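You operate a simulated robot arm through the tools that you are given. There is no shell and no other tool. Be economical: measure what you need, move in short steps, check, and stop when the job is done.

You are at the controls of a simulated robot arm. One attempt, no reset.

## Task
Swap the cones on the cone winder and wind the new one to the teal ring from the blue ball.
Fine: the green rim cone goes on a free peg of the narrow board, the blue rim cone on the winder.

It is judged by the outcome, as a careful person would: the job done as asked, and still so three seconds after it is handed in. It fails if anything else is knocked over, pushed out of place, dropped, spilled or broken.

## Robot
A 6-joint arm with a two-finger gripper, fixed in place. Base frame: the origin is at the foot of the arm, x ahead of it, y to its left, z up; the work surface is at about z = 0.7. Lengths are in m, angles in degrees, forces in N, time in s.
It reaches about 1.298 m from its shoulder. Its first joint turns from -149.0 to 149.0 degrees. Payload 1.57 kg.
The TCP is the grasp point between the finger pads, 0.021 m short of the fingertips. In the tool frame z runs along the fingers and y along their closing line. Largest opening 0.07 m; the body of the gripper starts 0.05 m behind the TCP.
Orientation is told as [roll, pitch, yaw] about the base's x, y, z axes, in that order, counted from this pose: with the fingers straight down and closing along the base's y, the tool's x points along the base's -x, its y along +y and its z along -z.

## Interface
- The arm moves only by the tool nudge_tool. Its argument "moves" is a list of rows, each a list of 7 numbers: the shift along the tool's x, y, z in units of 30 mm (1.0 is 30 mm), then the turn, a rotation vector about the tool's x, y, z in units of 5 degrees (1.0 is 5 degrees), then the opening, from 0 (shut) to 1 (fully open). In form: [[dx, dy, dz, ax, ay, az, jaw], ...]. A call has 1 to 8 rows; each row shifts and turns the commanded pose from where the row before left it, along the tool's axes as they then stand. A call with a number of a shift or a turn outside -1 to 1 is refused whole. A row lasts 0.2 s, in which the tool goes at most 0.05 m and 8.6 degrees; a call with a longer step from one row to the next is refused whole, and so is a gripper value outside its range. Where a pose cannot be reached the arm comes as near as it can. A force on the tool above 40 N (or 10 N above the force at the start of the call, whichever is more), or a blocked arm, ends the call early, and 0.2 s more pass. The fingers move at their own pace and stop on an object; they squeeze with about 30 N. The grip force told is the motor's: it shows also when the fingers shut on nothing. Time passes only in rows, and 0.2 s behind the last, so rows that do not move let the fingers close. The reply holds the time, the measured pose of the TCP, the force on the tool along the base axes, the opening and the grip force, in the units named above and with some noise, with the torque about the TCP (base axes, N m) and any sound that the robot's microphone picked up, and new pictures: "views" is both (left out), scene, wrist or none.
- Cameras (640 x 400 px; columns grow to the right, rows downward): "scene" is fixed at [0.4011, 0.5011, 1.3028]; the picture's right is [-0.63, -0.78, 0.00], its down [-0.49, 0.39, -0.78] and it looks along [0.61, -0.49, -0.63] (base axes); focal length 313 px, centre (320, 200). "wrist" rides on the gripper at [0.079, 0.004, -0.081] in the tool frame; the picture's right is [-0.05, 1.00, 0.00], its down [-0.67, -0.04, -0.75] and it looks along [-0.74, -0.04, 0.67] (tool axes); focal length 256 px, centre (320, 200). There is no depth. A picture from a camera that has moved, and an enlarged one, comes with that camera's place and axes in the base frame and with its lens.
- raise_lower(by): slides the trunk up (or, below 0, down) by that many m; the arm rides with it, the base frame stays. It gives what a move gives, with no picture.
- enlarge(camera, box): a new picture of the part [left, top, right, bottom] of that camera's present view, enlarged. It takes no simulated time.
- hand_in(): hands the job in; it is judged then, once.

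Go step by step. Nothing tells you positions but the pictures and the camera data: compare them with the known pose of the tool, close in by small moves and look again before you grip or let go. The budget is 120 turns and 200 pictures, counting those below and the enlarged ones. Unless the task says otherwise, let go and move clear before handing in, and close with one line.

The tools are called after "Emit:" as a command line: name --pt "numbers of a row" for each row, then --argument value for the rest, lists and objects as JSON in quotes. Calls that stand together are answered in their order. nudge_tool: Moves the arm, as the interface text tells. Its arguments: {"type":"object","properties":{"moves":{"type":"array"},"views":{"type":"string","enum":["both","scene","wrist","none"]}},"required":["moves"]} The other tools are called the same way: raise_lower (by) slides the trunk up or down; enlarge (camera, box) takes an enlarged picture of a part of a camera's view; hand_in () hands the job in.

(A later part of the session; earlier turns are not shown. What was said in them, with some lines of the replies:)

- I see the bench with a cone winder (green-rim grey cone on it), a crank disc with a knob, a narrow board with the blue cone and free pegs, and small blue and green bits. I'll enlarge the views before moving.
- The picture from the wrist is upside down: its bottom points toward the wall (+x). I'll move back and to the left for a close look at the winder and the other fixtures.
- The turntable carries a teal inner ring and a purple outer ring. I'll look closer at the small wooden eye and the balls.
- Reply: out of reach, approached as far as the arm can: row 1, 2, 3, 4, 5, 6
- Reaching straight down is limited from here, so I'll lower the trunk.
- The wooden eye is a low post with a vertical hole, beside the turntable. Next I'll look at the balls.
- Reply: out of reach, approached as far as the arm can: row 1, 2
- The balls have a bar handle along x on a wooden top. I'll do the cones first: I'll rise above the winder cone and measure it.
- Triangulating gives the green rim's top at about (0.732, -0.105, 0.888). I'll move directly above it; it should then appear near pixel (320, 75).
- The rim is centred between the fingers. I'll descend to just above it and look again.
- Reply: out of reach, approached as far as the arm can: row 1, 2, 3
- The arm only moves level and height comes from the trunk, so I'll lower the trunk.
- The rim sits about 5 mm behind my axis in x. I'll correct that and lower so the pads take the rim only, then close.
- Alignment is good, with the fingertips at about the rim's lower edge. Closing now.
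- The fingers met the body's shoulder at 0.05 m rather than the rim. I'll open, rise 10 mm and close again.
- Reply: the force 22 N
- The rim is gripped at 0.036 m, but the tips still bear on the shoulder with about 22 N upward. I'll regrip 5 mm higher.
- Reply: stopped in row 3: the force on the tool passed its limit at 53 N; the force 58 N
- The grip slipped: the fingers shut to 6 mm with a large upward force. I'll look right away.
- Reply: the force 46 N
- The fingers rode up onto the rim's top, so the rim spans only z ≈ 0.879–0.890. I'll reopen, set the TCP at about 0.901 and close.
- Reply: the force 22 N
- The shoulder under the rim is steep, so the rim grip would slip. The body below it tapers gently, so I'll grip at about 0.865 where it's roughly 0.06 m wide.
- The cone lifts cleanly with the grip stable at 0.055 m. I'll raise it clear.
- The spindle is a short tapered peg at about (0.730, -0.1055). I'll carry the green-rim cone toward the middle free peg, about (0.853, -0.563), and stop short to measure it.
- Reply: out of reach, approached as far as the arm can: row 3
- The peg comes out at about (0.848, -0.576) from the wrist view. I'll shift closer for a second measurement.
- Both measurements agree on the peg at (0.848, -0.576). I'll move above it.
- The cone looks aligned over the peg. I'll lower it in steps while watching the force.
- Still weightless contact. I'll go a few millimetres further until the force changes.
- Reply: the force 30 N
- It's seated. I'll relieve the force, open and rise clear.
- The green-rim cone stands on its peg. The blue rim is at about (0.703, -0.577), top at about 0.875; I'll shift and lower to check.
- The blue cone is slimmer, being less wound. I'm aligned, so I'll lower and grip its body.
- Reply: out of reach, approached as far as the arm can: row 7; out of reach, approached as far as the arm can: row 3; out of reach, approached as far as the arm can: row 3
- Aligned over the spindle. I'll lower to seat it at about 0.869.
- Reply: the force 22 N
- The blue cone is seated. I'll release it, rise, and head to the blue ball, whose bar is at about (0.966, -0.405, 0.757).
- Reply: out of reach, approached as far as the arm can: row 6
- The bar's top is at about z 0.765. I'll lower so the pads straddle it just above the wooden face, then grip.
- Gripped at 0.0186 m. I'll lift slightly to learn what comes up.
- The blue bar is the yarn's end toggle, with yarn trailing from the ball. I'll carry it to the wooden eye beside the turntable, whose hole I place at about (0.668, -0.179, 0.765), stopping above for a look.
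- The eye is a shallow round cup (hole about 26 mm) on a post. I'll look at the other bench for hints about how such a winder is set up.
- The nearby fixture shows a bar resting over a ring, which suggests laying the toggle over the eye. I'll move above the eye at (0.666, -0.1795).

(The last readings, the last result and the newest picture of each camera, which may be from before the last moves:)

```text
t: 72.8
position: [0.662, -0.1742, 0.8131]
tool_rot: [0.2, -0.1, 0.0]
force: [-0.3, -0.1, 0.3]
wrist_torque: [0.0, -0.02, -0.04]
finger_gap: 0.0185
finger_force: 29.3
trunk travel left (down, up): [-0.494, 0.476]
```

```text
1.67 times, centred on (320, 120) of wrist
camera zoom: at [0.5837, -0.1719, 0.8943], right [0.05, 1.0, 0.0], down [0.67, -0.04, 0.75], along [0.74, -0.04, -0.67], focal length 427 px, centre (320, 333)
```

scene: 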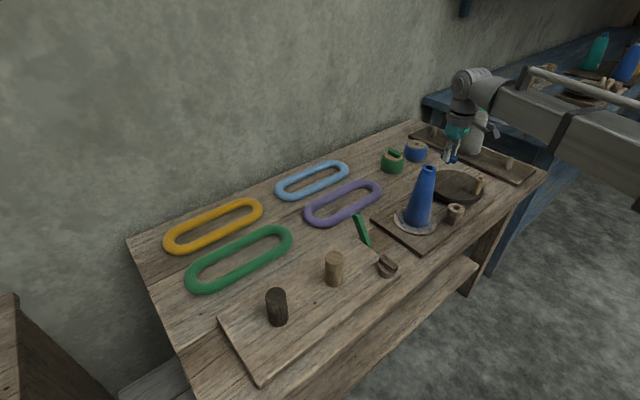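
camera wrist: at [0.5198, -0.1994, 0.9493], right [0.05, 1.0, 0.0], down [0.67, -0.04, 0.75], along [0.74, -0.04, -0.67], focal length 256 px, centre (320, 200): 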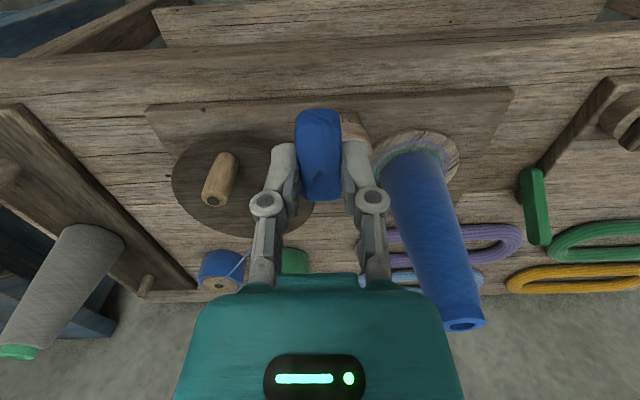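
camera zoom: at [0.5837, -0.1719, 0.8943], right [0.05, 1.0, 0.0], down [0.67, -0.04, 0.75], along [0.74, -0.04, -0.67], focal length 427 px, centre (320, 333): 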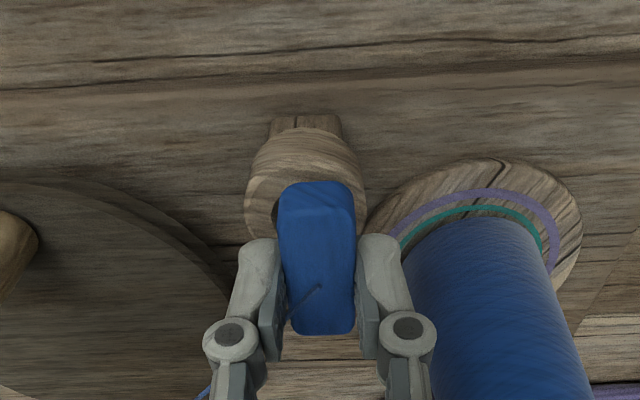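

A short plug under the toggle (it matched the ball's hole) should fit the eye's hole. I'll shift 5 mm in -y and 2 mm in +x, then lower.

Emit:
nudge_tool --pt "-0.07 -0.17 0 0 0 0 0" --views "none"

Emit:
enlarge --camera "scene" --box '[430, 180, 480, 230]'

Emit:
enlarge --camera "wrist" --box '[260, 50, 380, 160]'

```text
t: 73.2
position: [0.6646, -0.1807, 0.8125]
tool_rot: [0.3, 0.0, 0.1]
force: [-0.1, 0.4, 0.2]
wrist_torque: [-0.02, 0.03, 0.0]
finger_gap: 0.0183
finger_force: 29.7
trunk travel left (down, up): [-0.494, 0.476]
```

```text
8.00 times, centred on (455, 205) of scene
camera zoom: at [0.4011, 0.5011, 1.3028], right [-0.63, -0.78, 0.0], down [-0.49, 0.39, -0.78], along [0.61, -0.49, -0.63], focal length 2507 px, centre (-760, 160)
```

zoom: 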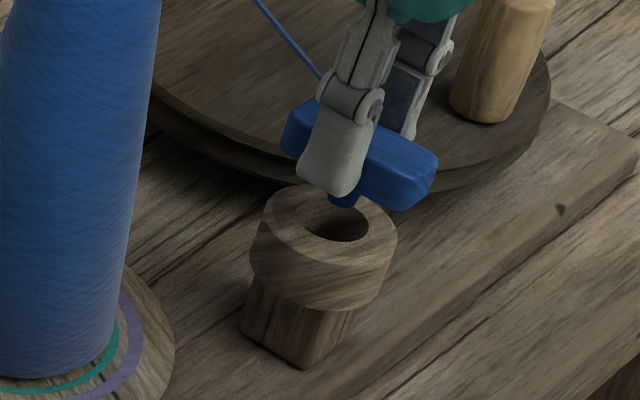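

```text
3.64 times, centred on (320, 105) of wrist
camera zoom: at [0.5856, -0.1771, 0.8943], right [0.05, 1.0, 0.0], down [0.67, -0.04, 0.75], along [0.74, -0.04, -0.67], focal length 931 px, centre (320, 546)
```

zoom: 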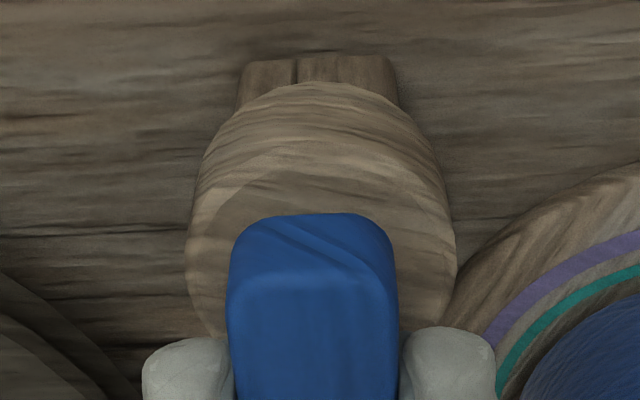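

Emit:
nudge_tool --pt "-0.08 0 0 0 0 0 0" --views "none"

Emit:
raise_lower --by -0.012

Emit:
enlarge --camera "scene" --box '[430, 180, 480, 230]'

```text
t: 73.6
position: [0.6665, -0.1801, 0.8122]
tool_rot: [0.2, -0.1, 0.0]
force: [0.0, 1.5, -0.6]
wrist_torque: [0.02, 0.01, 0.01]
finger_gap: 0.0184
finger_force: 29.9
trunk travel left (down, up): [-0.494, 0.476]
```

```text
t: 74.2
position: [0.6659, -0.1808, 0.8008]
tool_rot: [0.2, -0.1, 0.0]
force: [-0.2, -0.2, 0.3]
wrist_torque: [0.01, 0.0, -0.02]
finger_gap: 0.0185
finger_force: 30.3
trunk travel left (down, up): [-0.482, 0.488]
```

```text
8.00 times, centred on (455, 205) of scene
camera zoom: at [0.4011, 0.5011, 1.3028], right [-0.63, -0.78, 0.0], down [-0.49, 0.39, -0.78], along [0.61, -0.49, -0.63], focal length 2507 px, centre (-760, 160)
```

zoom: 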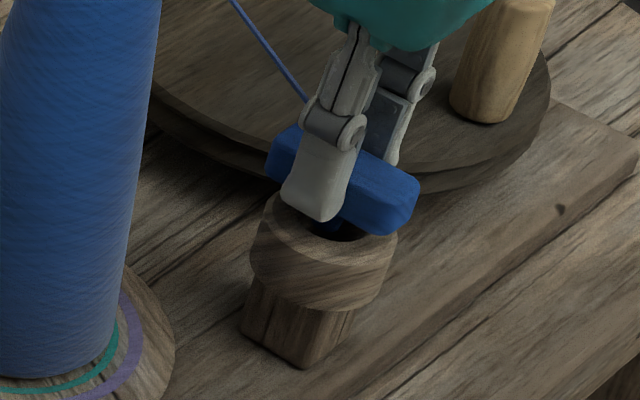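

Emit:
raise_lower --by -0.008

Emit:
raise_lower --by -0.004

Emit:
enlarge --camera "scene" --box '[430, 180, 480, 230]'

```text
t: 74.8
position: [0.6666, -0.1803, 0.7932]
tool_rot: [0.2, -0.1, 0.0]
force: [0.0, 0.3, -0.6]
wrist_torque: [-0.01, 0.03, -0.01]
finger_gap: 0.0183
finger_force: 29.6
trunk travel left (down, up): [-0.474, 0.496]
```

```text
t: 75.3
position: [0.667, -0.18, 0.7903]
tool_rot: [0.1, -0.2, 0.1]
force: [5.5, -1.6, 28.5]
wrist_torque: [0.0, -0.09, 0.04]
finger_gap: 0.0184
finger_force: 30.0
trunk travel left (down, up): [-0.47, 0.5]
```

```text
8.00 times, centred on (455, 205) of scene
camera zoom: at [0.4011, 0.5011, 1.3028], right [-0.63, -0.78, 0.0], down [-0.49, 0.39, -0.78], along [0.61, -0.49, -0.63], focal length 2507 px, centre (-760, 160)
```

zoom: 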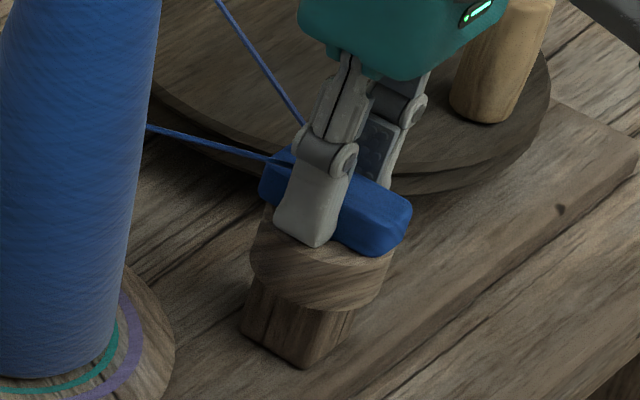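

The yarn now runs from the toggle to the cone, so the eye is right. I'll release the toggle and rise.

Emit:
raise_lower --by 0.002

Emit:
nudge_tool --pt "0 0 0 0 0 0 0.5" --pt "0 0 0 0 0 0 0.8" --pt "0 0 0 0 0 0 0.8" --views "none"

Emit:
raise_lower --by 0.11

Emit:
enlarge --camera "scene" --box '[380, 130, 500, 250]'

```text
t: 75.8
position: [0.6659, -0.1808, 0.7909]
tool_rot: [0.4, 0.1, 0.0]
force: [0.2, -0.1, 2.0]
wrist_torque: [-0.03, 0.0, -0.01]
finger_gap: 0.0182
finger_force: 29.5
trunk travel left (down, up): [-0.472, 0.498]
```

```text
t: 76.6
position: [0.6668, -0.18, 0.7912]
tool_rot: [0.3, -0.2, 0.0]
force: [0.2, 0.5, 0.7]
wrist_torque: [-0.03, 0.0, -0.02]
finger_gap: 0.0559
finger_force: 0.1
trunk travel left (down, up): [-0.472, 0.498]
```

```text
t: 78.0
position: [0.6656, -0.1814, 0.9013]
tool_rot: [0.2, -0.1, 0.0]
force: [0.3, 0.8, -1.2]
wrist_torque: [0.03, -0.01, 0.02]
finger_gap: 0.0556
finger_force: 0.0
trunk travel left (down, up): [-0.582, 0.388]
```

```text
3.33 times, centred on (440, 190) of scene
camera zoom: at [0.4011, 0.5011, 1.3028], right [-0.63, -0.78, 0.0], down [-0.49, 0.39, -0.78], along [0.61, -0.49, -0.63], focal length 1044 px, centre (-80, 233)
```

zoom: 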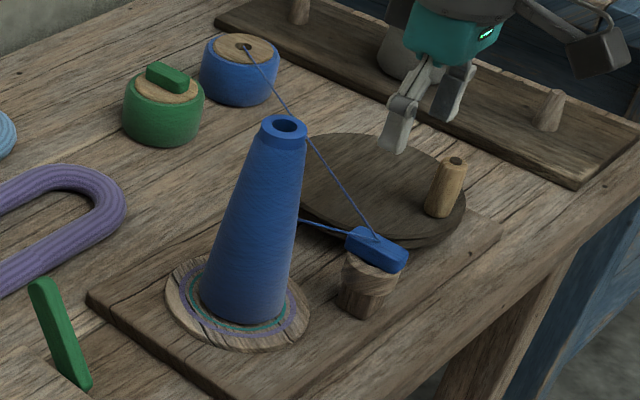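

The toggle sits in the eye and the yarn is threaded. Next I'll measure the crank disc and its knob from behind.

Emit:
nudge_tool --pt "0.4 -1 0 0 0 0 1" --pt "0.4 -1 0 0 0 0 1" --pt "0.4 -1 0 0 0 0 1" --pt "0.4 -1 0 0 0 0 1" --pt "0.4 -0.8 0 0 0 0 1" --views "wrist"

Emit:
enlarge --camera "scene" --box '[410, 150, 500, 220]'

```text
t: 79.2
position: [0.6046, -0.3221, 0.902]
tool_rot: [0.3, 0.0, 0.1]
force: [-0.1, 0.5, 0.3]
wrist_torque: [0.01, 0.02, -0.01]
finger_gap: 0.0701
finger_force: 0.0
trunk travel left (down, up): [-0.582, 0.388]
camera wrist: at [0.5264, -0.3204, 0.9823], right [0.05, 1.0, 0.0], down [0.67, -0.04, 0.75], along [0.74, -0.04, -0.67], focal length 256 px, centre (320, 200)
```

wrist: 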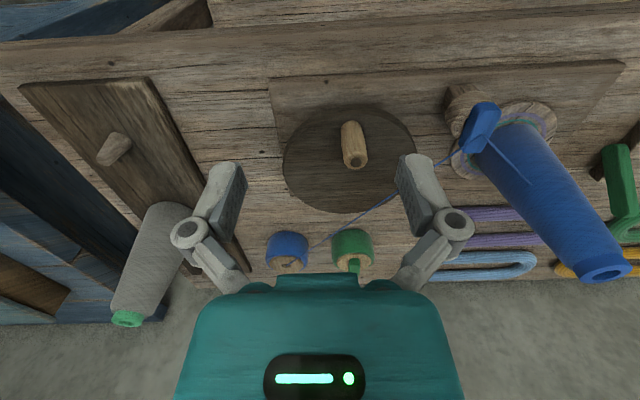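

```text
5.71 times, centred on (455, 185) of scene
camera zoom: at [0.4011, 0.5011, 1.3028], right [-0.63, -0.78, 0.0], down [-0.49, 0.39, -0.78], along [0.61, -0.49, -0.63], focal length 1790 px, centre (-451, 286)
```

zoom: 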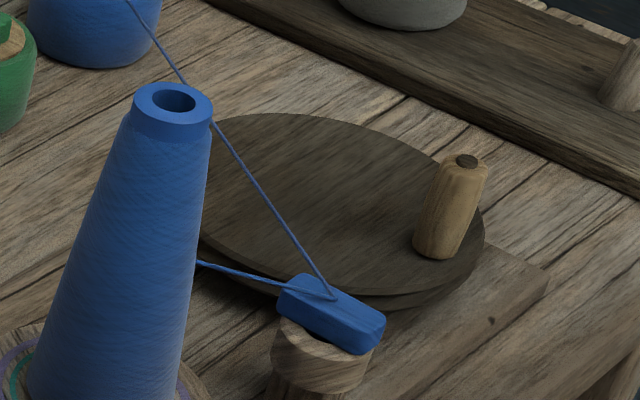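

Emit:
enlarge --camera "wrist" --box '[270, 80, 450, 230]'

```text
2.67 times, centred on (360, 155) of wrist
camera zoom: at [0.5264, -0.3204, 0.9823], right [0.05, 1.0, 0.0], down [0.67, -0.04, 0.75], along [0.74, -0.04, -0.67], focal length 683 px, centre (213, 320)
```

zoom: 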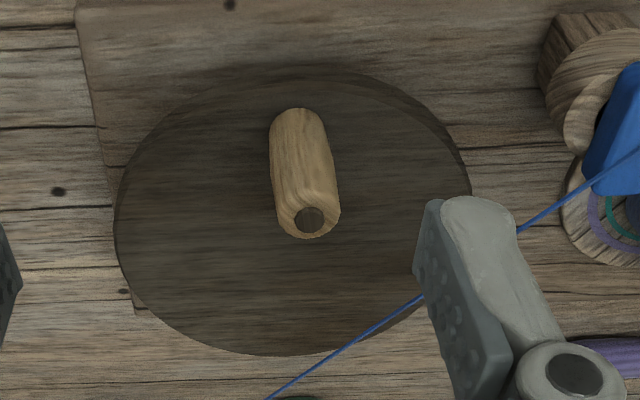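

The knob is at about (0.676, -0.296) with its top at 0.803; the disc centre is about (0.732, -0.297), so the crank radius is about 0.056. I'll go above the knob.

Emit:
nudge_tool --pt "-0.8 0.3 0 0 0 0 1" --pt "-0.8 0.3 0 0 0 0 1" --pt "-0.78 0.27 0 0 0 0 1" --views "none"

Emit:
raise_lower --by -0.06

Emit:
enlarge --camera "wrist" --box '[220, 60, 420, 220]'

```text
t: 80.0
position: [0.6785, -0.2994, 0.9014]
tool_rot: [0.2, -0.1, 0.0]
force: [0.4, 0.3, -0.3]
wrist_torque: [0.04, 0.01, 0.02]
finger_gap: 0.0702
finger_force: 0.1
trunk travel left (down, up): [-0.582, 0.388]
```

```text
t: 81.0
position: [0.6791, -0.298, 0.8411]
tool_rot: [0.2, 0.0, -0.1]
force: [0.3, -0.3, 0.5]
wrist_torque: [-0.02, 0.02, -0.03]
finger_gap: 0.07
finger_force: 0.0
trunk travel left (down, up): [-0.522, 0.448]
```

```text
2.50 times, centred on (320, 140) of wrist
camera zoom: at [0.6003, -0.2949, 0.9223], right [0.05, 1.0, 0.0], down [0.67, -0.04, 0.75], along [0.74, -0.04, -0.67], focal length 640 px, centre (320, 350)
```

zoom: 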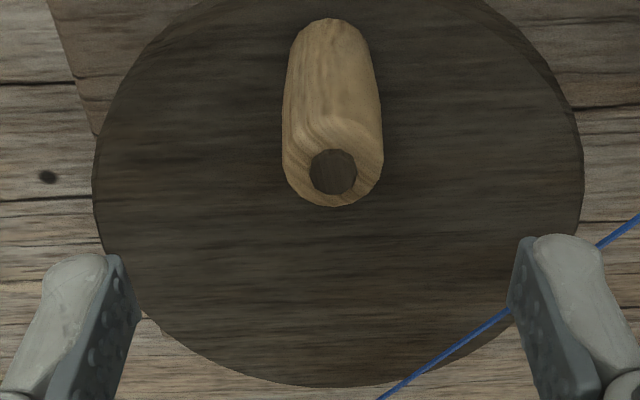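

Emit:
nudge_tool --pt "0.08 0.09 0 0 0 0 1" --views "none"

Emit:
raise_lower --by -0.05

Emit:
nudge_tool --pt "0 0 0 0 0 0 0.5" --pt "0 0 0 0 0 0 0" --pt "0 0 0 0 0 0 0" --pt "0 0 0 0 0 0 0" --pt "0 0 0 0 0 0 0" --views "wrist"

```text
t: 81.4
position: [0.6769, -0.297, 0.8407]
tool_rot: [0.2, -0.2, 0.1]
force: [0.0, 1.3, -0.7]
wrist_torque: [-0.01, 0.01, 0.0]
finger_gap: 0.0698
finger_force: 0.0
trunk travel left (down, up): [-0.522, 0.448]
```

```text
t: 82.3
position: [0.6768, -0.2965, 0.7917]
tool_rot: [0.2, -0.1, 0.0]
force: [-0.3, -0.3, 0.2]
wrist_torque: [0.03, -0.04, -0.01]
finger_gap: 0.0698
finger_force: 0.0
trunk travel left (down, up): [-0.472, 0.498]
```

```text
t: 83.5
position: [0.677, -0.2955, 0.7907]
tool_rot: [0.2, -0.1, 0.0]
force: [0.7, 0.3, 2.5]
wrist_torque: [0.0, 0.0, 0.04]
finger_gap: 0.0217
finger_force: 31.8
trunk travel left (down, up): [-0.472, 0.498]
camera wrist: at [0.5983, -0.2925, 0.8724], right [0.05, 1.0, 0.0], down [0.67, -0.04, 0.75], along [0.74, -0.04, -0.67], focal length 256 px, centre (320, 200)
```

wrist: 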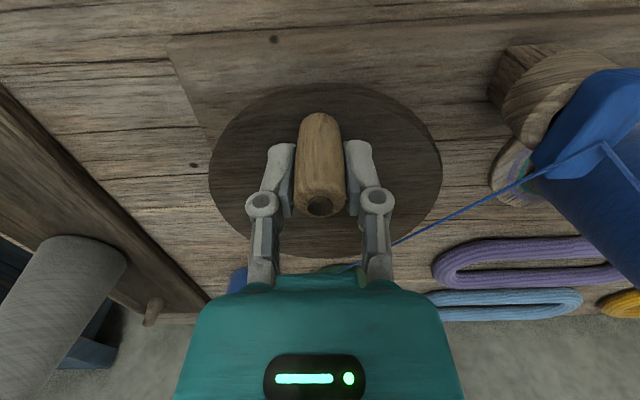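

The knob is gripped at 0.022 m. I'll try a small turn toward +y while watching force and sound.

Emit:
nudge_tool --pt "-0.037 0.377 0 0 0 0 0" --pt "-0.11 0.363 0 0 0 0 0" --views "scene"

```text
t: 84.1
position: [0.6808, -0.2747, 0.7907]
tool_rot: [0.3, 0.0, 0.0]
force: [0.5, 0.0, 1.7]
wrist_torque: [-0.15, -0.27, 0.0]
finger_gap: 0.0215
finger_force: 32.4
trunk travel left (down, up): [-0.472, 0.498]
```

scene: 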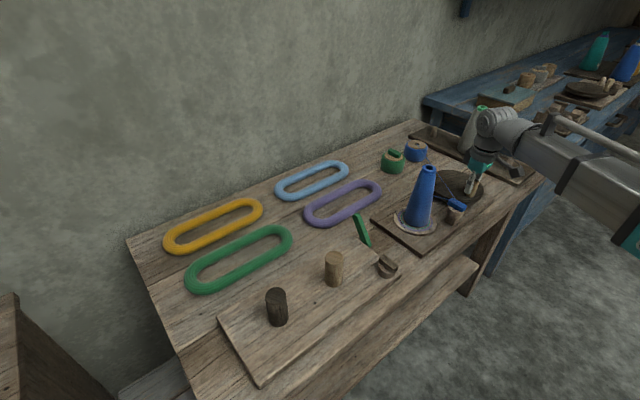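

Emit:
nudge_tool --pt "-0.42 0.627 0 0 0 0 0" --pt "-0.627 0.42 0 0 0 0 0" --pt "-0.74 0.147 0 0 0 0 0" --views "none"

Emit:
enlarge --camera "scene" --box '[380, 130, 500, 250]'

```text
t: 84.9
position: [0.7371, -0.2347, 0.7901]
tool_rot: [0.4, 0.0, 0.2]
force: [0.0, 32.6, -4.8]
wrist_torque: [0.56, 0.74, -0.12]
finger_gap: 0.0215
finger_force: 32.3
trunk travel left (down, up): [-0.472, 0.498]
```

```text
3.33 times, centred on (440, 190) of scene
camera zoom: at [0.4011, 0.5011, 1.3028], right [-0.63, -0.78, 0.0], down [-0.49, 0.39, -0.78], along [0.61, -0.49, -0.63], focal length 1044 px, centre (-80, 233)
```

zoom: 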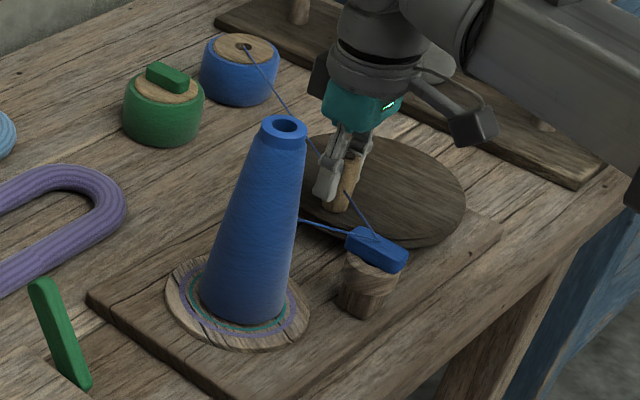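

The force shows I'm about 3 mm inside the true circle. I'll relax outward.

Emit:
nudge_tool --pt "0 0.1 0 0 0 0 0" --views "none"

```text
t: 85.3
position: [0.7367, -0.2322, 0.792]
tool_rot: [0.2, -0.3, 0.0]
force: [-0.5, 22.7, -2.3]
wrist_torque: [0.55, 0.07, -0.07]
finger_gap: 0.0214
finger_force: 31.5
trunk travel left (down, up): [-0.472, 0.498]
```

Emit:
nudge_tool --pt "0 0.15 0 0 0 0 0" --views "none"

```text
t: 85.7
position: [0.7349, -0.2331, 0.7913]
tool_rot: [0.0, -0.2, -0.1]
force: [0.6, -5.8, 4.5]
wrist_torque: [-0.07, -0.22, 0.02]
finger_gap: 0.0216
finger_force: 32.0
trunk travel left (down, up): [-0.472, 0.498]
```

The circle now fits a centre of about (0.7365, -0.2925) and radius 0.0597. Continuing the turn.

Emit:
nudge_tool --pt "-0.81 -0.207 0 0 0 0 0" --pt "-0.647 -0.433 0 0 0 0 0" --pt "-0.433 -0.647 0 0 0 0 0" --pt "-0.15 -0.763 0 0 0 0 0" --views "none"

Emit:
enlarge --camera "scene" --box '[380, 130, 500, 250]'

```text
t: 86.7
position: [0.7997, -0.2939, 0.7895]
tool_rot: [0.1, -0.3, -0.1]
force: [29.4, 0.5, 15.6]
wrist_torque: [0.02, -0.55, 0.0]
finger_gap: 0.0219
finger_force: 32.4
trunk travel left (down, up): [-0.472, 0.498]
```

```text
3.33 times, centred on (440, 190) of scene
camera zoom: at [0.4011, 0.5011, 1.3028], right [-0.63, -0.78, 0.0], down [-0.49, 0.39, -0.78], along [0.61, -0.49, -0.63], focal length 1044 px, centre (-80, 233)
```

zoom: 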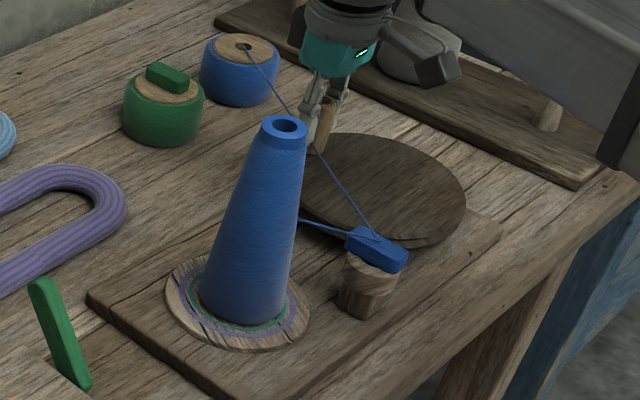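

The fit updates to centre (0.739, -0.2945) and radius 0.062. Continuing.

Emit:
nudge_tool --pt "0 -0.857 0 0 0 0 0" --pt "0.448 -0.67 0 0 0 0 0" --pt "0.67 -0.448 0 0 0 0 0" --pt "0.791 -0.157 0 0 0 0 0" --views "none"

```text
t: 87.7
position: [0.7384, -0.3573, 0.7895]
tool_rot: [0.2, 0.1, 0.0]
force: [0.2, -13.6, -2.3]
wrist_torque: [-0.42, -0.05, 0.02]
finger_gap: 0.0217
finger_force: 31.7
trunk travel left (down, up): [-0.472, 0.498]
```

Emit:
nudge_tool --pt "0.803 0.11 0 0 0 0 0" --pt "0.682 0.455 0 0 0 0 0" --pt "0.455 0.682 0 0 0 0 0" --pt "0.16 0.803 0 0 0 0 0" --views "none"

Emit:
enlarge --camera "scene" --box '[390, 160, 450, 240]'

```text
t: 88.7
position: [0.675, -0.2936, 0.7903]
tool_rot: [0.5, 0.1, 0.0]
force: [-25.4, 1.9, -24.6]
wrist_torque: [0.03, 0.64, 0.0]
finger_gap: 0.0219
finger_force: 31.8
trunk travel left (down, up): [-0.472, 0.498]
```

```text
5.00 times, centred on (420, 200) of scene
camera zoom: at [0.4011, 0.5011, 1.3028], right [-0.63, -0.78, 0.0], down [-0.49, 0.39, -0.78], along [0.61, -0.49, -0.63], focal length 1567 px, centre (-180, 200)
```

zoom: 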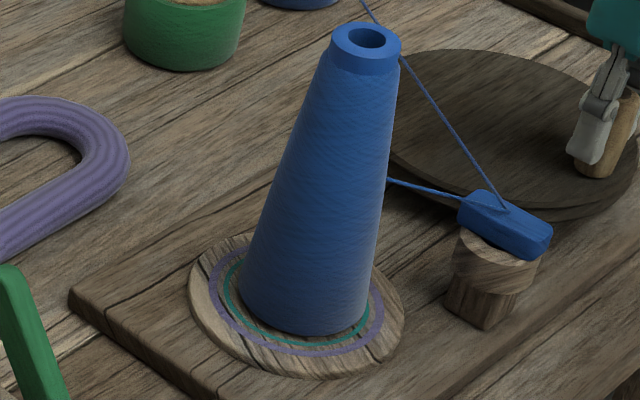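

One full turn is done. I'll make another and compare the cone against the teal ring.

Emit:
nudge_tool --pt "-0.11 0.803 0 0 0 0 0" --pt "-0.455 0.682 0 0 0 0 0" --pt "-0.682 0.455 0 0 0 0 0" --pt "-0.803 0.16 0 0 0 0 0" --pt "-0.803 -0.16 0 0 0 0 0" --pt "-0.682 -0.455 0 0 0 0 0" --pt "-0.455 -0.682 0 0 0 0 0" --pt "-0.16 -0.803 0 0 0 0 0" --views "none"

```text
t: 90.5
position: [0.7994, -0.2934, 0.7906]
tool_rot: [0.4, 0.0, 0.1]
force: [-11.3, -1.5, -5.7]
wrist_torque: [0.28, 0.52, 0.03]
finger_gap: 0.0215
finger_force: 31.9
trunk travel left (down, up): [-0.472, 0.498]
```

Emit:
nudge_tool --pt "0.18 -0.803 0 0 0 0 0" --pt "0.455 -0.682 0 0 0 0 0" --pt "0.682 -0.455 0 0 0 0 0" --pt "0.803 -0.16 0 0 0 0 0" --pt "0.803 0.16 0 0 0 0 0" --pt "0.682 0.455 0 0 0 0 0" --pt "0.455 0.682 0 0 0 0 0" --pt "0.16 0.803 0 0 0 0 0" --views "none"

Emit:
enlarge --camera "scene" --box '[390, 160, 450, 240]'

```text
t: 92.3
position: [0.6757, -0.2925, 0.7907]
tool_rot: [0.4, -0.4, 0.1]
force: [19.6, 0.7, 12.3]
wrist_torque: [0.08, -0.22, 0.01]
finger_gap: 0.0216
finger_force: 31.5
trunk travel left (down, up): [-0.472, 0.498]
```

```text
5.00 times, centred on (420, 200) of scene
camera zoom: at [0.4011, 0.5011, 1.3028], right [-0.63, -0.78, 0.0], down [-0.49, 0.39, -0.78], along [0.61, -0.49, -0.63], focal length 1567 px, centre (-180, 200)
```

zoom: 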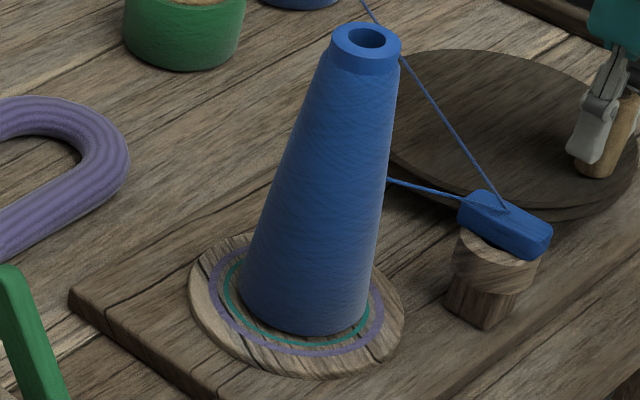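

Emit:
enlarge --camera "scene" --box '[390, 205, 446, 240]'

Emit:
nudge_tool --pt "-0.18 0.803 0 0 0 0 0" --pt "-0.455 0.682 0 0 0 0 0" --pt "-0.682 0.455 0 0 0 0 0" --pt "-0.803 0.16 0 0 0 0 0" --pt "-0.803 -0.16 0 0 0 0 0" --pt "-0.682 -0.455 0 0 0 0 0" --pt "-0.455 -0.682 0 0 0 0 0" --pt "-0.16 -0.803 0 0 0 0 0" --views "none"

Emit:
nudge_tool --pt "0.18 -0.803 0 0 0 0 0" --pt "0.455 -0.682 0 0 0 0 0" --pt "0.682 -0.455 0 0 0 0 0" --pt "0.803 -0.16 0 0 0 0 0" --pt "0.803 0.16 0 0 0 0 0" --pt "0.682 0.455 0 0 0 0 0" --pt "0.455 0.682 0 0 0 0 0" --pt "0.16 0.803 0 0 0 0 0" --views "none"

Emit:
enlarge --camera "scene" --box '[390, 205, 446, 240]'

```text
11.43 times, centred on (418, 222) of scene
camera zoom: at [0.4011, 0.5011, 1.3028], right [-0.63, -0.78, 0.0], down [-0.49, 0.39, -0.78], along [0.61, -0.49, -0.63], focal length 3581 px, centre (-800, -57)
```

zoom: 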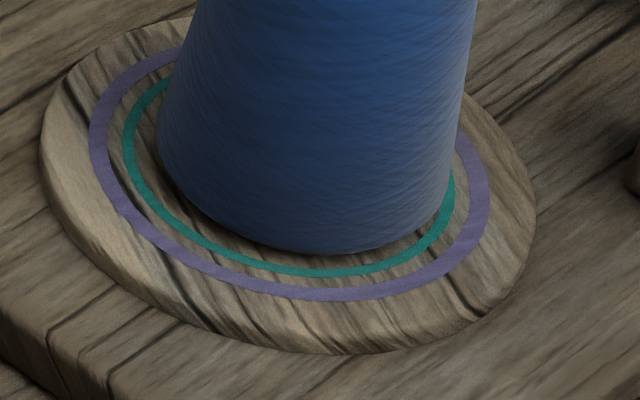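

```text
t: 94.1
position: [0.7979, -0.2932, 0.7901]
tool_rot: [0.3, -0.2, 0.0]
force: [-6.2, -0.8, -3.6]
wrist_torque: [0.31, 0.31, 0.03]
finger_gap: 0.0216
finger_force: 31.8
trunk travel left (down, up): [-0.472, 0.498]
```

```text
t: 95.9
position: [0.6743, -0.295, 0.7918]
tool_rot: [0.2, 0.0, 0.0]
force: [6.1, 1.0, 2.1]
wrist_torque: [-0.09, -0.57, -0.02]
finger_gap: 0.0214
finger_force: 31.3
trunk travel left (down, up): [-0.472, 0.498]
```

```text
11.43 times, centred on (418, 222) of scene
camera zoom: at [0.4011, 0.5011, 1.3028], right [-0.63, -0.78, 0.0], down [-0.49, 0.39, -0.78], along [0.61, -0.49, -0.63], focal length 3581 px, centre (-800, -57)
```

zoom: 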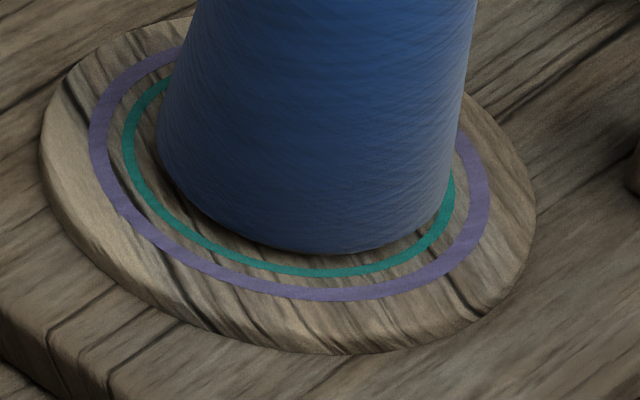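

No growth is visible between turns two and three, so I'll try the other direction for half a turn and look.

Emit:
nudge_tool --pt "-0.16 -0.803 0 0 0 0 0" --pt "-0.455 -0.682 0 0 0 0 0" --pt "-0.682 -0.455 0 0 0 0 0" --pt "-0.803 -0.16 0 0 0 0 0" --pt "-0.803 0.16 0 0 0 0 0" --pt "-0.682 0.455 0 0 0 0 0" --pt "-0.455 0.682 0 0 0 0 0" --pt "-0.18 0.803 0 0 0 0 0" --views "none"

Emit:
enlarge --camera "scene" --box '[390, 205, 446, 240]'

```text
t: 97.7
position: [0.7986, -0.2954, 0.7917]
tool_rot: [0.2, 0.2, 0.0]
force: [-15.0, 0.3, -10.7]
wrist_torque: [-0.15, -0.11, 0.01]
finger_gap: 0.0216
finger_force: 31.9
trunk travel left (down, up): [-0.472, 0.498]
```

```text
11.43 times, centred on (418, 222) of scene
camera zoom: at [0.4011, 0.5011, 1.3028], right [-0.63, -0.78, 0.0], down [-0.49, 0.39, -0.78], along [0.61, -0.49, -0.63], focal length 3581 px, centre (-800, -57)
```

zoom: 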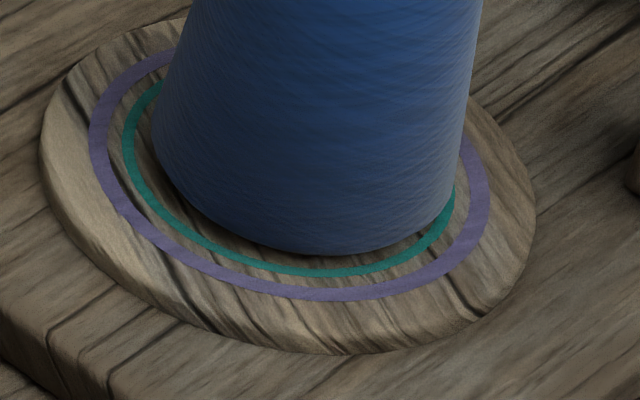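

That direction winds, and the cone grew. I'll carry on in half-turns, checking each time.

Emit:
nudge_tool --pt "0.18 0.803 0 0 0 0 0" --pt "0.455 0.682 0 0 0 0 0" --pt "0.682 0.455 0 0 0 0 0" --pt "0.803 0.16 0 0 0 0 0" --pt "0.803 -0.16 0 0 0 0 0" --pt "0.682 -0.455 0 0 0 0 0" --pt "0.455 -0.682 0 0 0 0 0" --pt "0.16 -0.803 0 0 0 0 0" --views "none"

Emit:
enlarge --camera "scene" --box '[390, 205, 446, 240]'

```text
t: 99.5
position: [0.6753, -0.296, 0.7899]
tool_rot: [0.3, -0.2, 0.2]
force: [18.4, 0.5, 9.7]
wrist_torque: [0.25, -0.23, -0.01]
finger_gap: 0.0213
finger_force: 31.7
trunk travel left (down, up): [-0.472, 0.498]
```

```text
11.43 times, centred on (418, 222) of scene
camera zoom: at [0.4011, 0.5011, 1.3028], right [-0.63, -0.78, 0.0], down [-0.49, 0.39, -0.78], along [0.61, -0.49, -0.63], focal length 3581 px, centre (-800, -57)
```

zoom: 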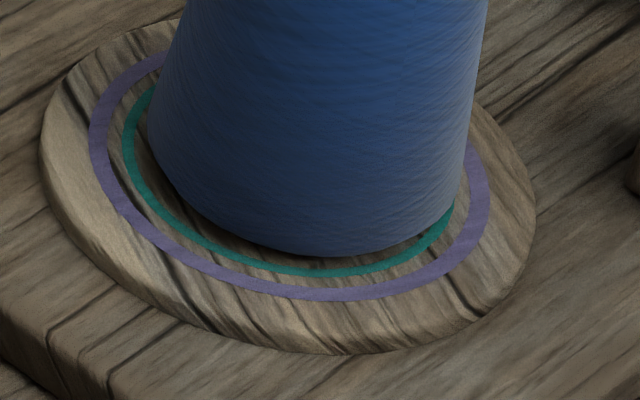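

Emit:
nudge_tool --pt "-0.18 -0.803 0 0 0 0 0" --pt "-0.455 -0.682 0 0 0 0 0" --pt "-0.682 -0.455 0 0 0 0 0" --pt "-0.803 -0.16 0 0 0 0 0" --pt "-0.803 0.16 0 0 0 0 0" --pt "-0.682 0.455 0 0 0 0 0" --pt "-0.455 0.682 0 0 0 0 0" --pt "-0.16 0.803 0 0 0 0 0" --views "none"

Emit:
nudge_tool --pt "0.18 0.803 0 0 0 0 0" --pt "0.455 0.682 0 0 0 0 0" --pt "0.682 0.455 0 0 0 0 0" --pt "0.803 0.16 0 0 0 0 0" --pt "0.803 -0.16 0 0 0 0 0" --pt "0.682 -0.455 0 0 0 0 0" --pt "0.455 -0.682 0 0 0 0 0" --pt "0.16 -0.803 0 0 0 0 0" --views "none"

Emit:
enlarge --camera "scene" --box '[390, 205, 446, 240]'

```text
t: 101.3
position: [0.7987, -0.2922, 0.7898]
tool_rot: [0.4, 0.3, -0.1]
force: [-25.3, -0.2, -15.4]
wrist_torque: [0.04, 0.23, 0.02]
finger_gap: 0.0217
finger_force: 31.8
trunk travel left (down, up): [-0.472, 0.498]
```

```text
t: 103.1
position: [0.6758, -0.2938, 0.7906]
tool_rot: [0.3, -0.2, 0.1]
force: [15.0, -0.4, 8.8]
wrist_torque: [0.26, 0.14, -0.02]
finger_gap: 0.0209
finger_force: 31.7
trunk travel left (down, up): [-0.472, 0.498]
```

```text
11.43 times, centred on (418, 222) of scene
camera zoom: at [0.4011, 0.5011, 1.3028], right [-0.63, -0.78, 0.0], down [-0.49, 0.39, -0.78], along [0.61, -0.49, -0.63], focal length 3581 px, centre (-800, -57)
```

zoom: 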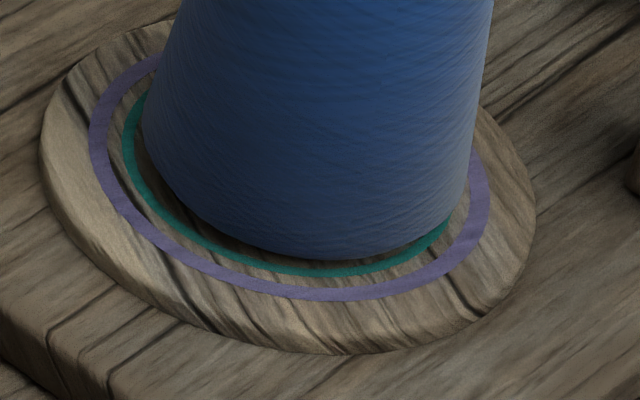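

Emit:
nudge_tool --pt "-0.18 -0.803 0 0 0 0 0" --pt "-0.455 -0.682 0 0 0 0 0" --pt "-0.682 -0.455 0 0 0 0 0" --pt "-0.803 -0.16 0 0 0 0 0" --pt "-0.783 0.16 0 0 0 0 0" --pt "-0.682 0.455 0 0 0 0 0" --pt "-0.455 0.682 0 0 0 0 0" --pt "-0.12 0.803 0 0 0 0 0" --views "none"

Emit:
enlarge --camera "scene" --box '[390, 205, 446, 240]'

Emit:
nudge_tool --pt "0.18 0.803 0 0 0 0 0" --pt "0.455 0.682 0 0 0 0 0" --pt "0.682 0.455 0 0 0 0 0" --pt "0.783 0.16 0 0 0 0 0" --pt "0.783 -0.16 0 0 0 0 0" --pt "0.682 -0.455 0 0 0 0 0" --pt "0.455 -0.682 0 0 0 0 0" --pt "0.12 -0.803 0 0 0 0 0" --views "none"

Emit:
enlarge --camera "scene" --box '[390, 205, 446, 240]'

```text
t: 104.9
position: [0.7988, -0.2896, 0.791]
tool_rot: [0.4, -0.2, 0.0]
force: [22.8, 3.1, 13.6]
wrist_torque: [0.11, -0.97, -0.01]
finger_gap: 0.0212
finger_force: 32.4
trunk travel left (down, up): [-0.472, 0.498]
```

```text
11.43 times, centred on (418, 222) of scene
camera zoom: at [0.4011, 0.5011, 1.3028], right [-0.63, -0.78, 0.0], down [-0.49, 0.39, -0.78], along [0.61, -0.49, -0.63], focal length 3581 px, centre (-800, -57)
```

zoom: 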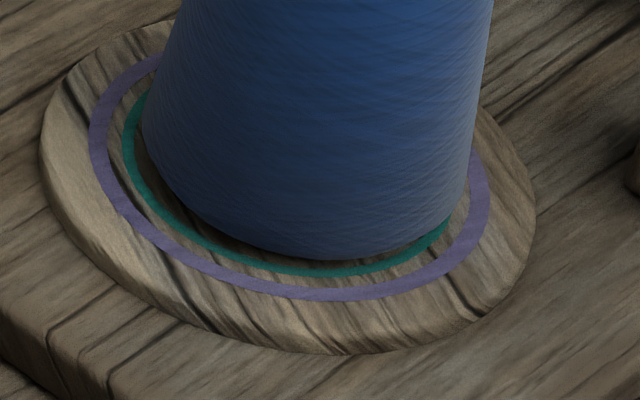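

```text
t: 106.7
position: [0.676, -0.2937, 0.7906]
tool_rot: [0.4, -0.3, 0.1]
force: [22.7, 0.1, 10.3]
wrist_torque: [0.12, -0.97, 0.0]
finger_gap: 0.0213
finger_force: 31.9
trunk travel left (down, up): [-0.472, 0.498]
```

```text
11.43 times, centred on (418, 222) of scene
camera zoom: at [0.4011, 0.5011, 1.3028], right [-0.63, -0.78, 0.0], down [-0.49, 0.39, -0.78], along [0.61, -0.49, -0.63], focal length 3581 px, centre (-800, -57)
```

zoom: 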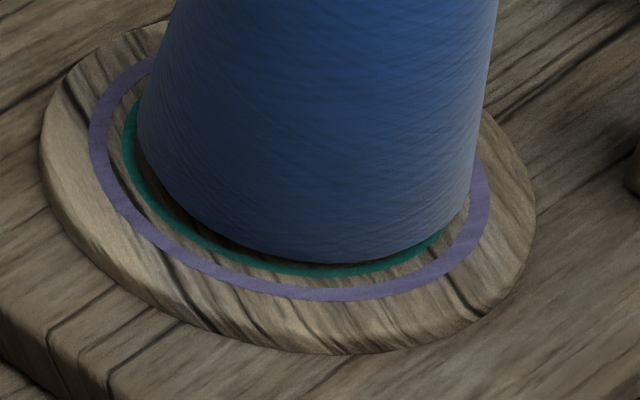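

The cone is close to the ring. I'll zoom in on both sides and the front to judge.

Emit:
enlarge --camera "scene" --box '[396, 208, 420, 232]'

Emit:
enlarge --camera "scene" --box '[414, 208, 438, 232]'

Emit:
enlarge --camera "wrist" --box '[440, 40, 640, 240]'

```text
16.00 times, centred on (408, 220) of scene
camera zoom: at [0.4011, 0.5011, 1.3028], right [-0.63, -0.78, 0.0], down [-0.49, 0.39, -0.78], along [0.61, -0.49, -0.63], focal length 5014 px, centre (-1088, -120)
```

zoom: 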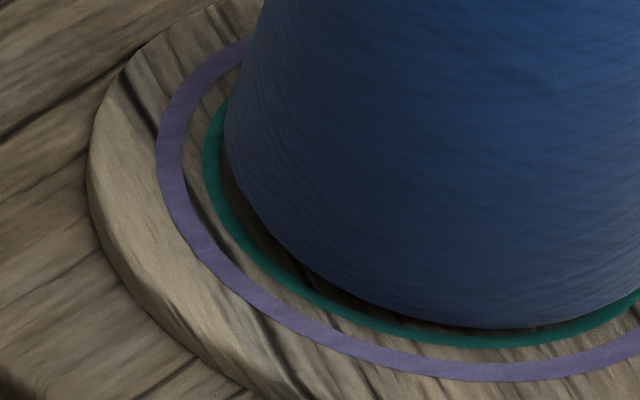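

```text
16.00 times, centred on (426, 220) of scene
camera zoom: at [0.4011, 0.5011, 1.3028], right [-0.63, -0.78, 0.0], down [-0.49, 0.39, -0.78], along [0.61, -0.49, -0.63], focal length 5014 px, centre (-1376, -120)
```

zoom: 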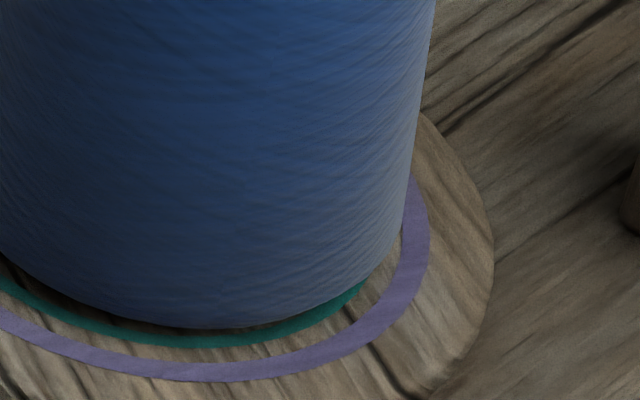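

```text
2.00 times, centred on (540, 140) of wrist
camera zoom: at [0.5968, -0.2907, 0.8716], right [0.05, 1.0, 0.01], down [0.66, -0.04, 0.75], along [0.75, -0.03, -0.66], focal length 512 px, centre (-120, 320)
```

zoom: 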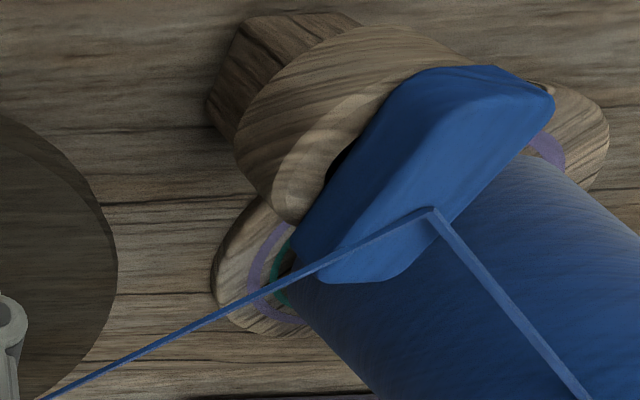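

The yarn edge looks about level with the teal ring, but the oblique view is ambiguous. I'll release the knob, rise, and tilt the wrist camera to look straight down on the cone.

Emit:
nudge_tool --pt "0 0 0 0 0 0 0.6" --pt "0 0 0 0 0 0 1" --pt "0 0 0 0 0 0 1" --views "none"

Emit:
raise_lower --by 0.33

Emit:
nudge_tool --pt "-0.3 0.9 0 0 0 0 1" --pt "-0.3 0.9 0 0 0 0 1" --pt "-0.3 0.9 0 0 0 0 1" --pt "-0.3 0.9 0 0 0 0 1" --pt "-0.3 0.9 0 0 0 0 1" --pt "-0.3 0.9 0 0 0 0 1" --pt "0 0.9 0 0 0 0 1" --views "none"

Emit:
nudge_tool --pt "0 0 0 0 1 0 1" --pt "0 0 0 0 1 0 1" --pt "0 0 0 0 1 0 1" --views "wrist"

```text
t: 107.5
position: [0.675, -0.2941, 0.7902]
tool_rot: [0.3, -0.1, 0.1]
force: [0.1, 0.5, 0.4]
wrist_torque: [0.03, 0.03, -0.01]
finger_gap: 0.07
finger_force: 0.0
trunk travel left (down, up): [-0.472, 0.498]
```

```text
t: 110.8
position: [0.6748, -0.2952, 1.1211]
tool_rot: [0.2, 0.0, -0.1]
force: [-0.2, 1.2, -0.4]
wrist_torque: [-0.03, 0.02, -0.01]
finger_gap: 0.0698
finger_force: 0.0
trunk travel left (down, up): [-0.802, 0.168]
```

```text
t: 112.4
position: [0.7258, -0.1047, 1.1201]
tool_rot: [0.2, -0.1, 0.1]
force: [1.3, -0.9, -0.1]
wrist_torque: [0.01, -0.01, 0.01]
finger_gap: 0.0702
finger_force: 0.1
trunk travel left (down, up): [-0.802, 0.168]
```

```text
t: 113.2
position: [0.7268, -0.1048, 1.1268]
tool_rot: [0.1, 15.0, 0.1]
force: [-0.4, 0.5, -1.5]
wrist_torque: [0.03, 0.03, -0.04]
finger_gap: 0.0702
finger_force: 0.0
out of reach, approached as far as the arm can: row 3
trunk travel left (down, up): [-0.802, 0.168]
camera wrist: at [0.6724, -0.1022, 1.2264], right [0.05, 1.0, -0.01], down [0.84, -0.04, 0.55], along [0.55, -0.04, -0.84], focal length 256 px, centre (320, 200)
```

wrist: 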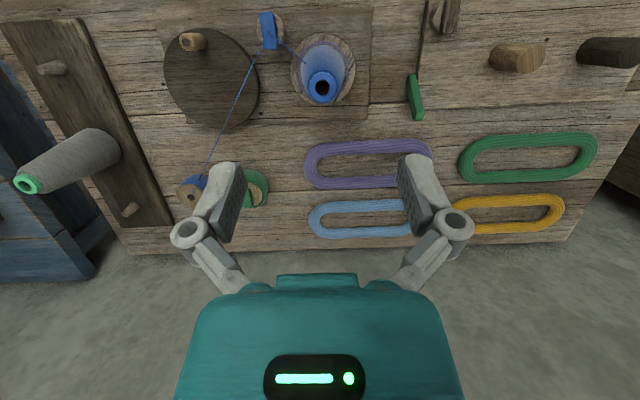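

Emit:
nudge_tool --pt "-0.92 -0.12 -0.25 0 0 0 1" --pt "-0.91 0 -0.24 0 0 0 1" --views "none"

Emit:
enlarge --camera "wrist" --box '[270, 0, 370, 75]'

```text
t: 113.8
position: [0.7858, -0.1091, 1.1272]
tool_rot: [0.3, 14.9, 0.1]
force: [1.3, 0.0, -0.8]
wrist_torque: [0.01, 0.02, 0.03]
finger_gap: 0.0701
finger_force: 0.0
trunk travel left (down, up): [-0.802, 0.168]
```

```text
5.33 times, centred on (320, 38) of wrist
camera zoom: at [0.7307, -0.1057, 1.2261], right [0.05, 1.0, -0.01], down [0.84, -0.04, 0.55], along [0.55, -0.04, -0.84], focal length 1365 px, centre (320, 1067)
```

zoom: 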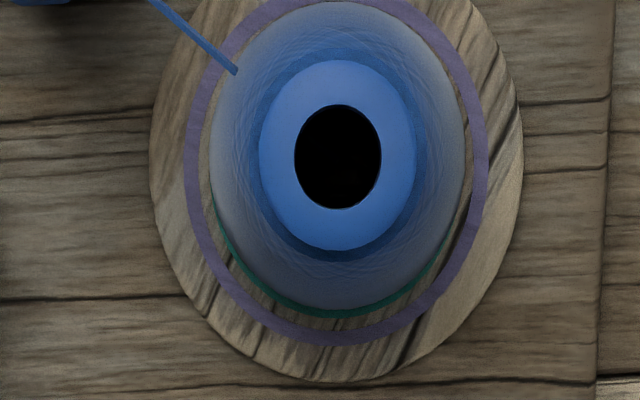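

From above, the yarn edge sits right on the teal ring and well inside the purple one. The gripper is open and clear, so I'll take a final check.

Emit:
nudge_tool --pt "0 0 -0.5 0 0 0 1" --pt "0 0 0 0 0 0 1" --pt "0 0 0 0 0 0 1" --pt "0 0 0 0 0 0 1" --views "both"

Emit:
enlarge --camera "scene" --box '[360, 100, 560, 250]'

```text
t: 114.8
position: [0.7875, -0.1094, 1.127]
tool_rot: [0.3, 14.9, 0.0]
force: [0.3, 1.0, 0.1]
wrist_torque: [0.02, 0.0, 0.0]
finger_gap: 0.07
finger_force: 0.0
out of reach, approached as far as the arm can: row 1
trunk travel left (down, up): [-0.802, 0.168]
camera wrist: at [0.7319, -0.1055, 1.2263], right [0.05, 1.0, -0.01], down [0.84, -0.04, 0.55], along [0.55, -0.04, -0.84], focal length 256 px, centre (320, 200)
```

scene: 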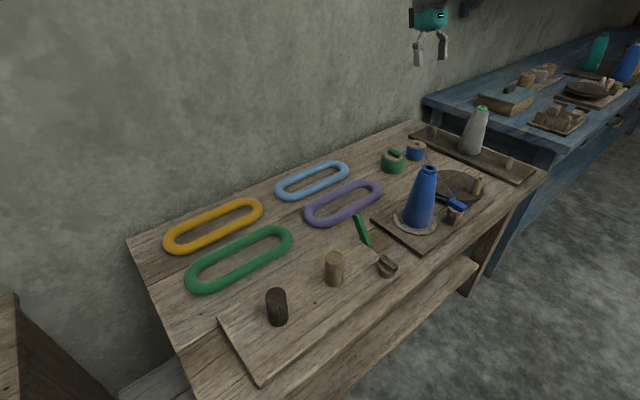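
wrist: 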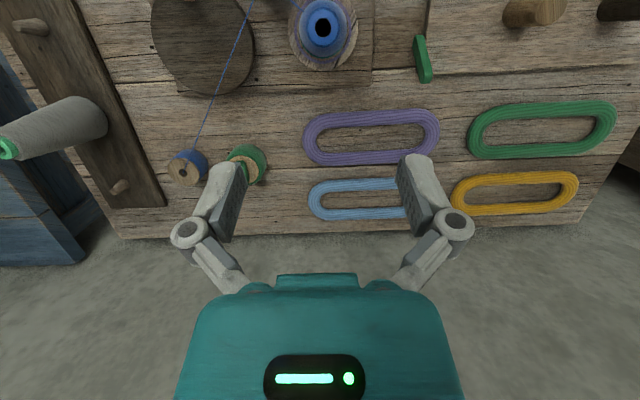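

```text
2.67 times, centred on (460, 175) of scene
camera zoom: at [0.4011, 0.5011, 1.3028], right [-0.63, -0.78, 0.0], down [-0.49, 0.39, -0.78], along [0.61, -0.49, -0.63], focal length 836 px, centre (-53, 267)
```

zoom: 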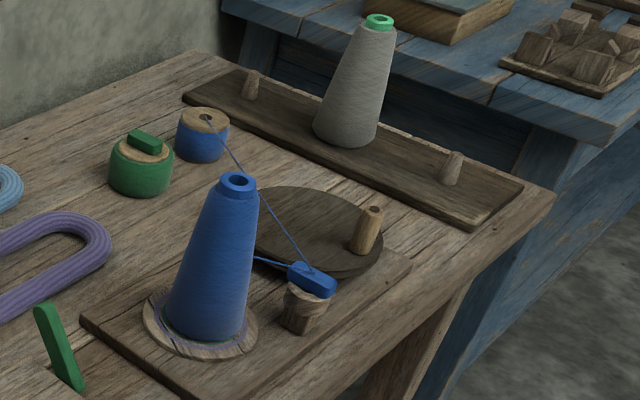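

Everything is standing: the green-rim cone on its peg, the blue cone wound to the teal ring, the toggle in the eye, and the arm clear. Handing in.

Emit:
hand_in

```text
The job is handed in.
```

I swapped the cones and wound the blue-rim cone from the blue ball until its yarn edge reached the teal ring. That edge is judged by eye from an overhead camera view, to within about 1 mm. The green-rim cone is on the middle peg of the narrow board, the yarn toggle is in the eye by the winder, and nothing else was moved or knocked over.
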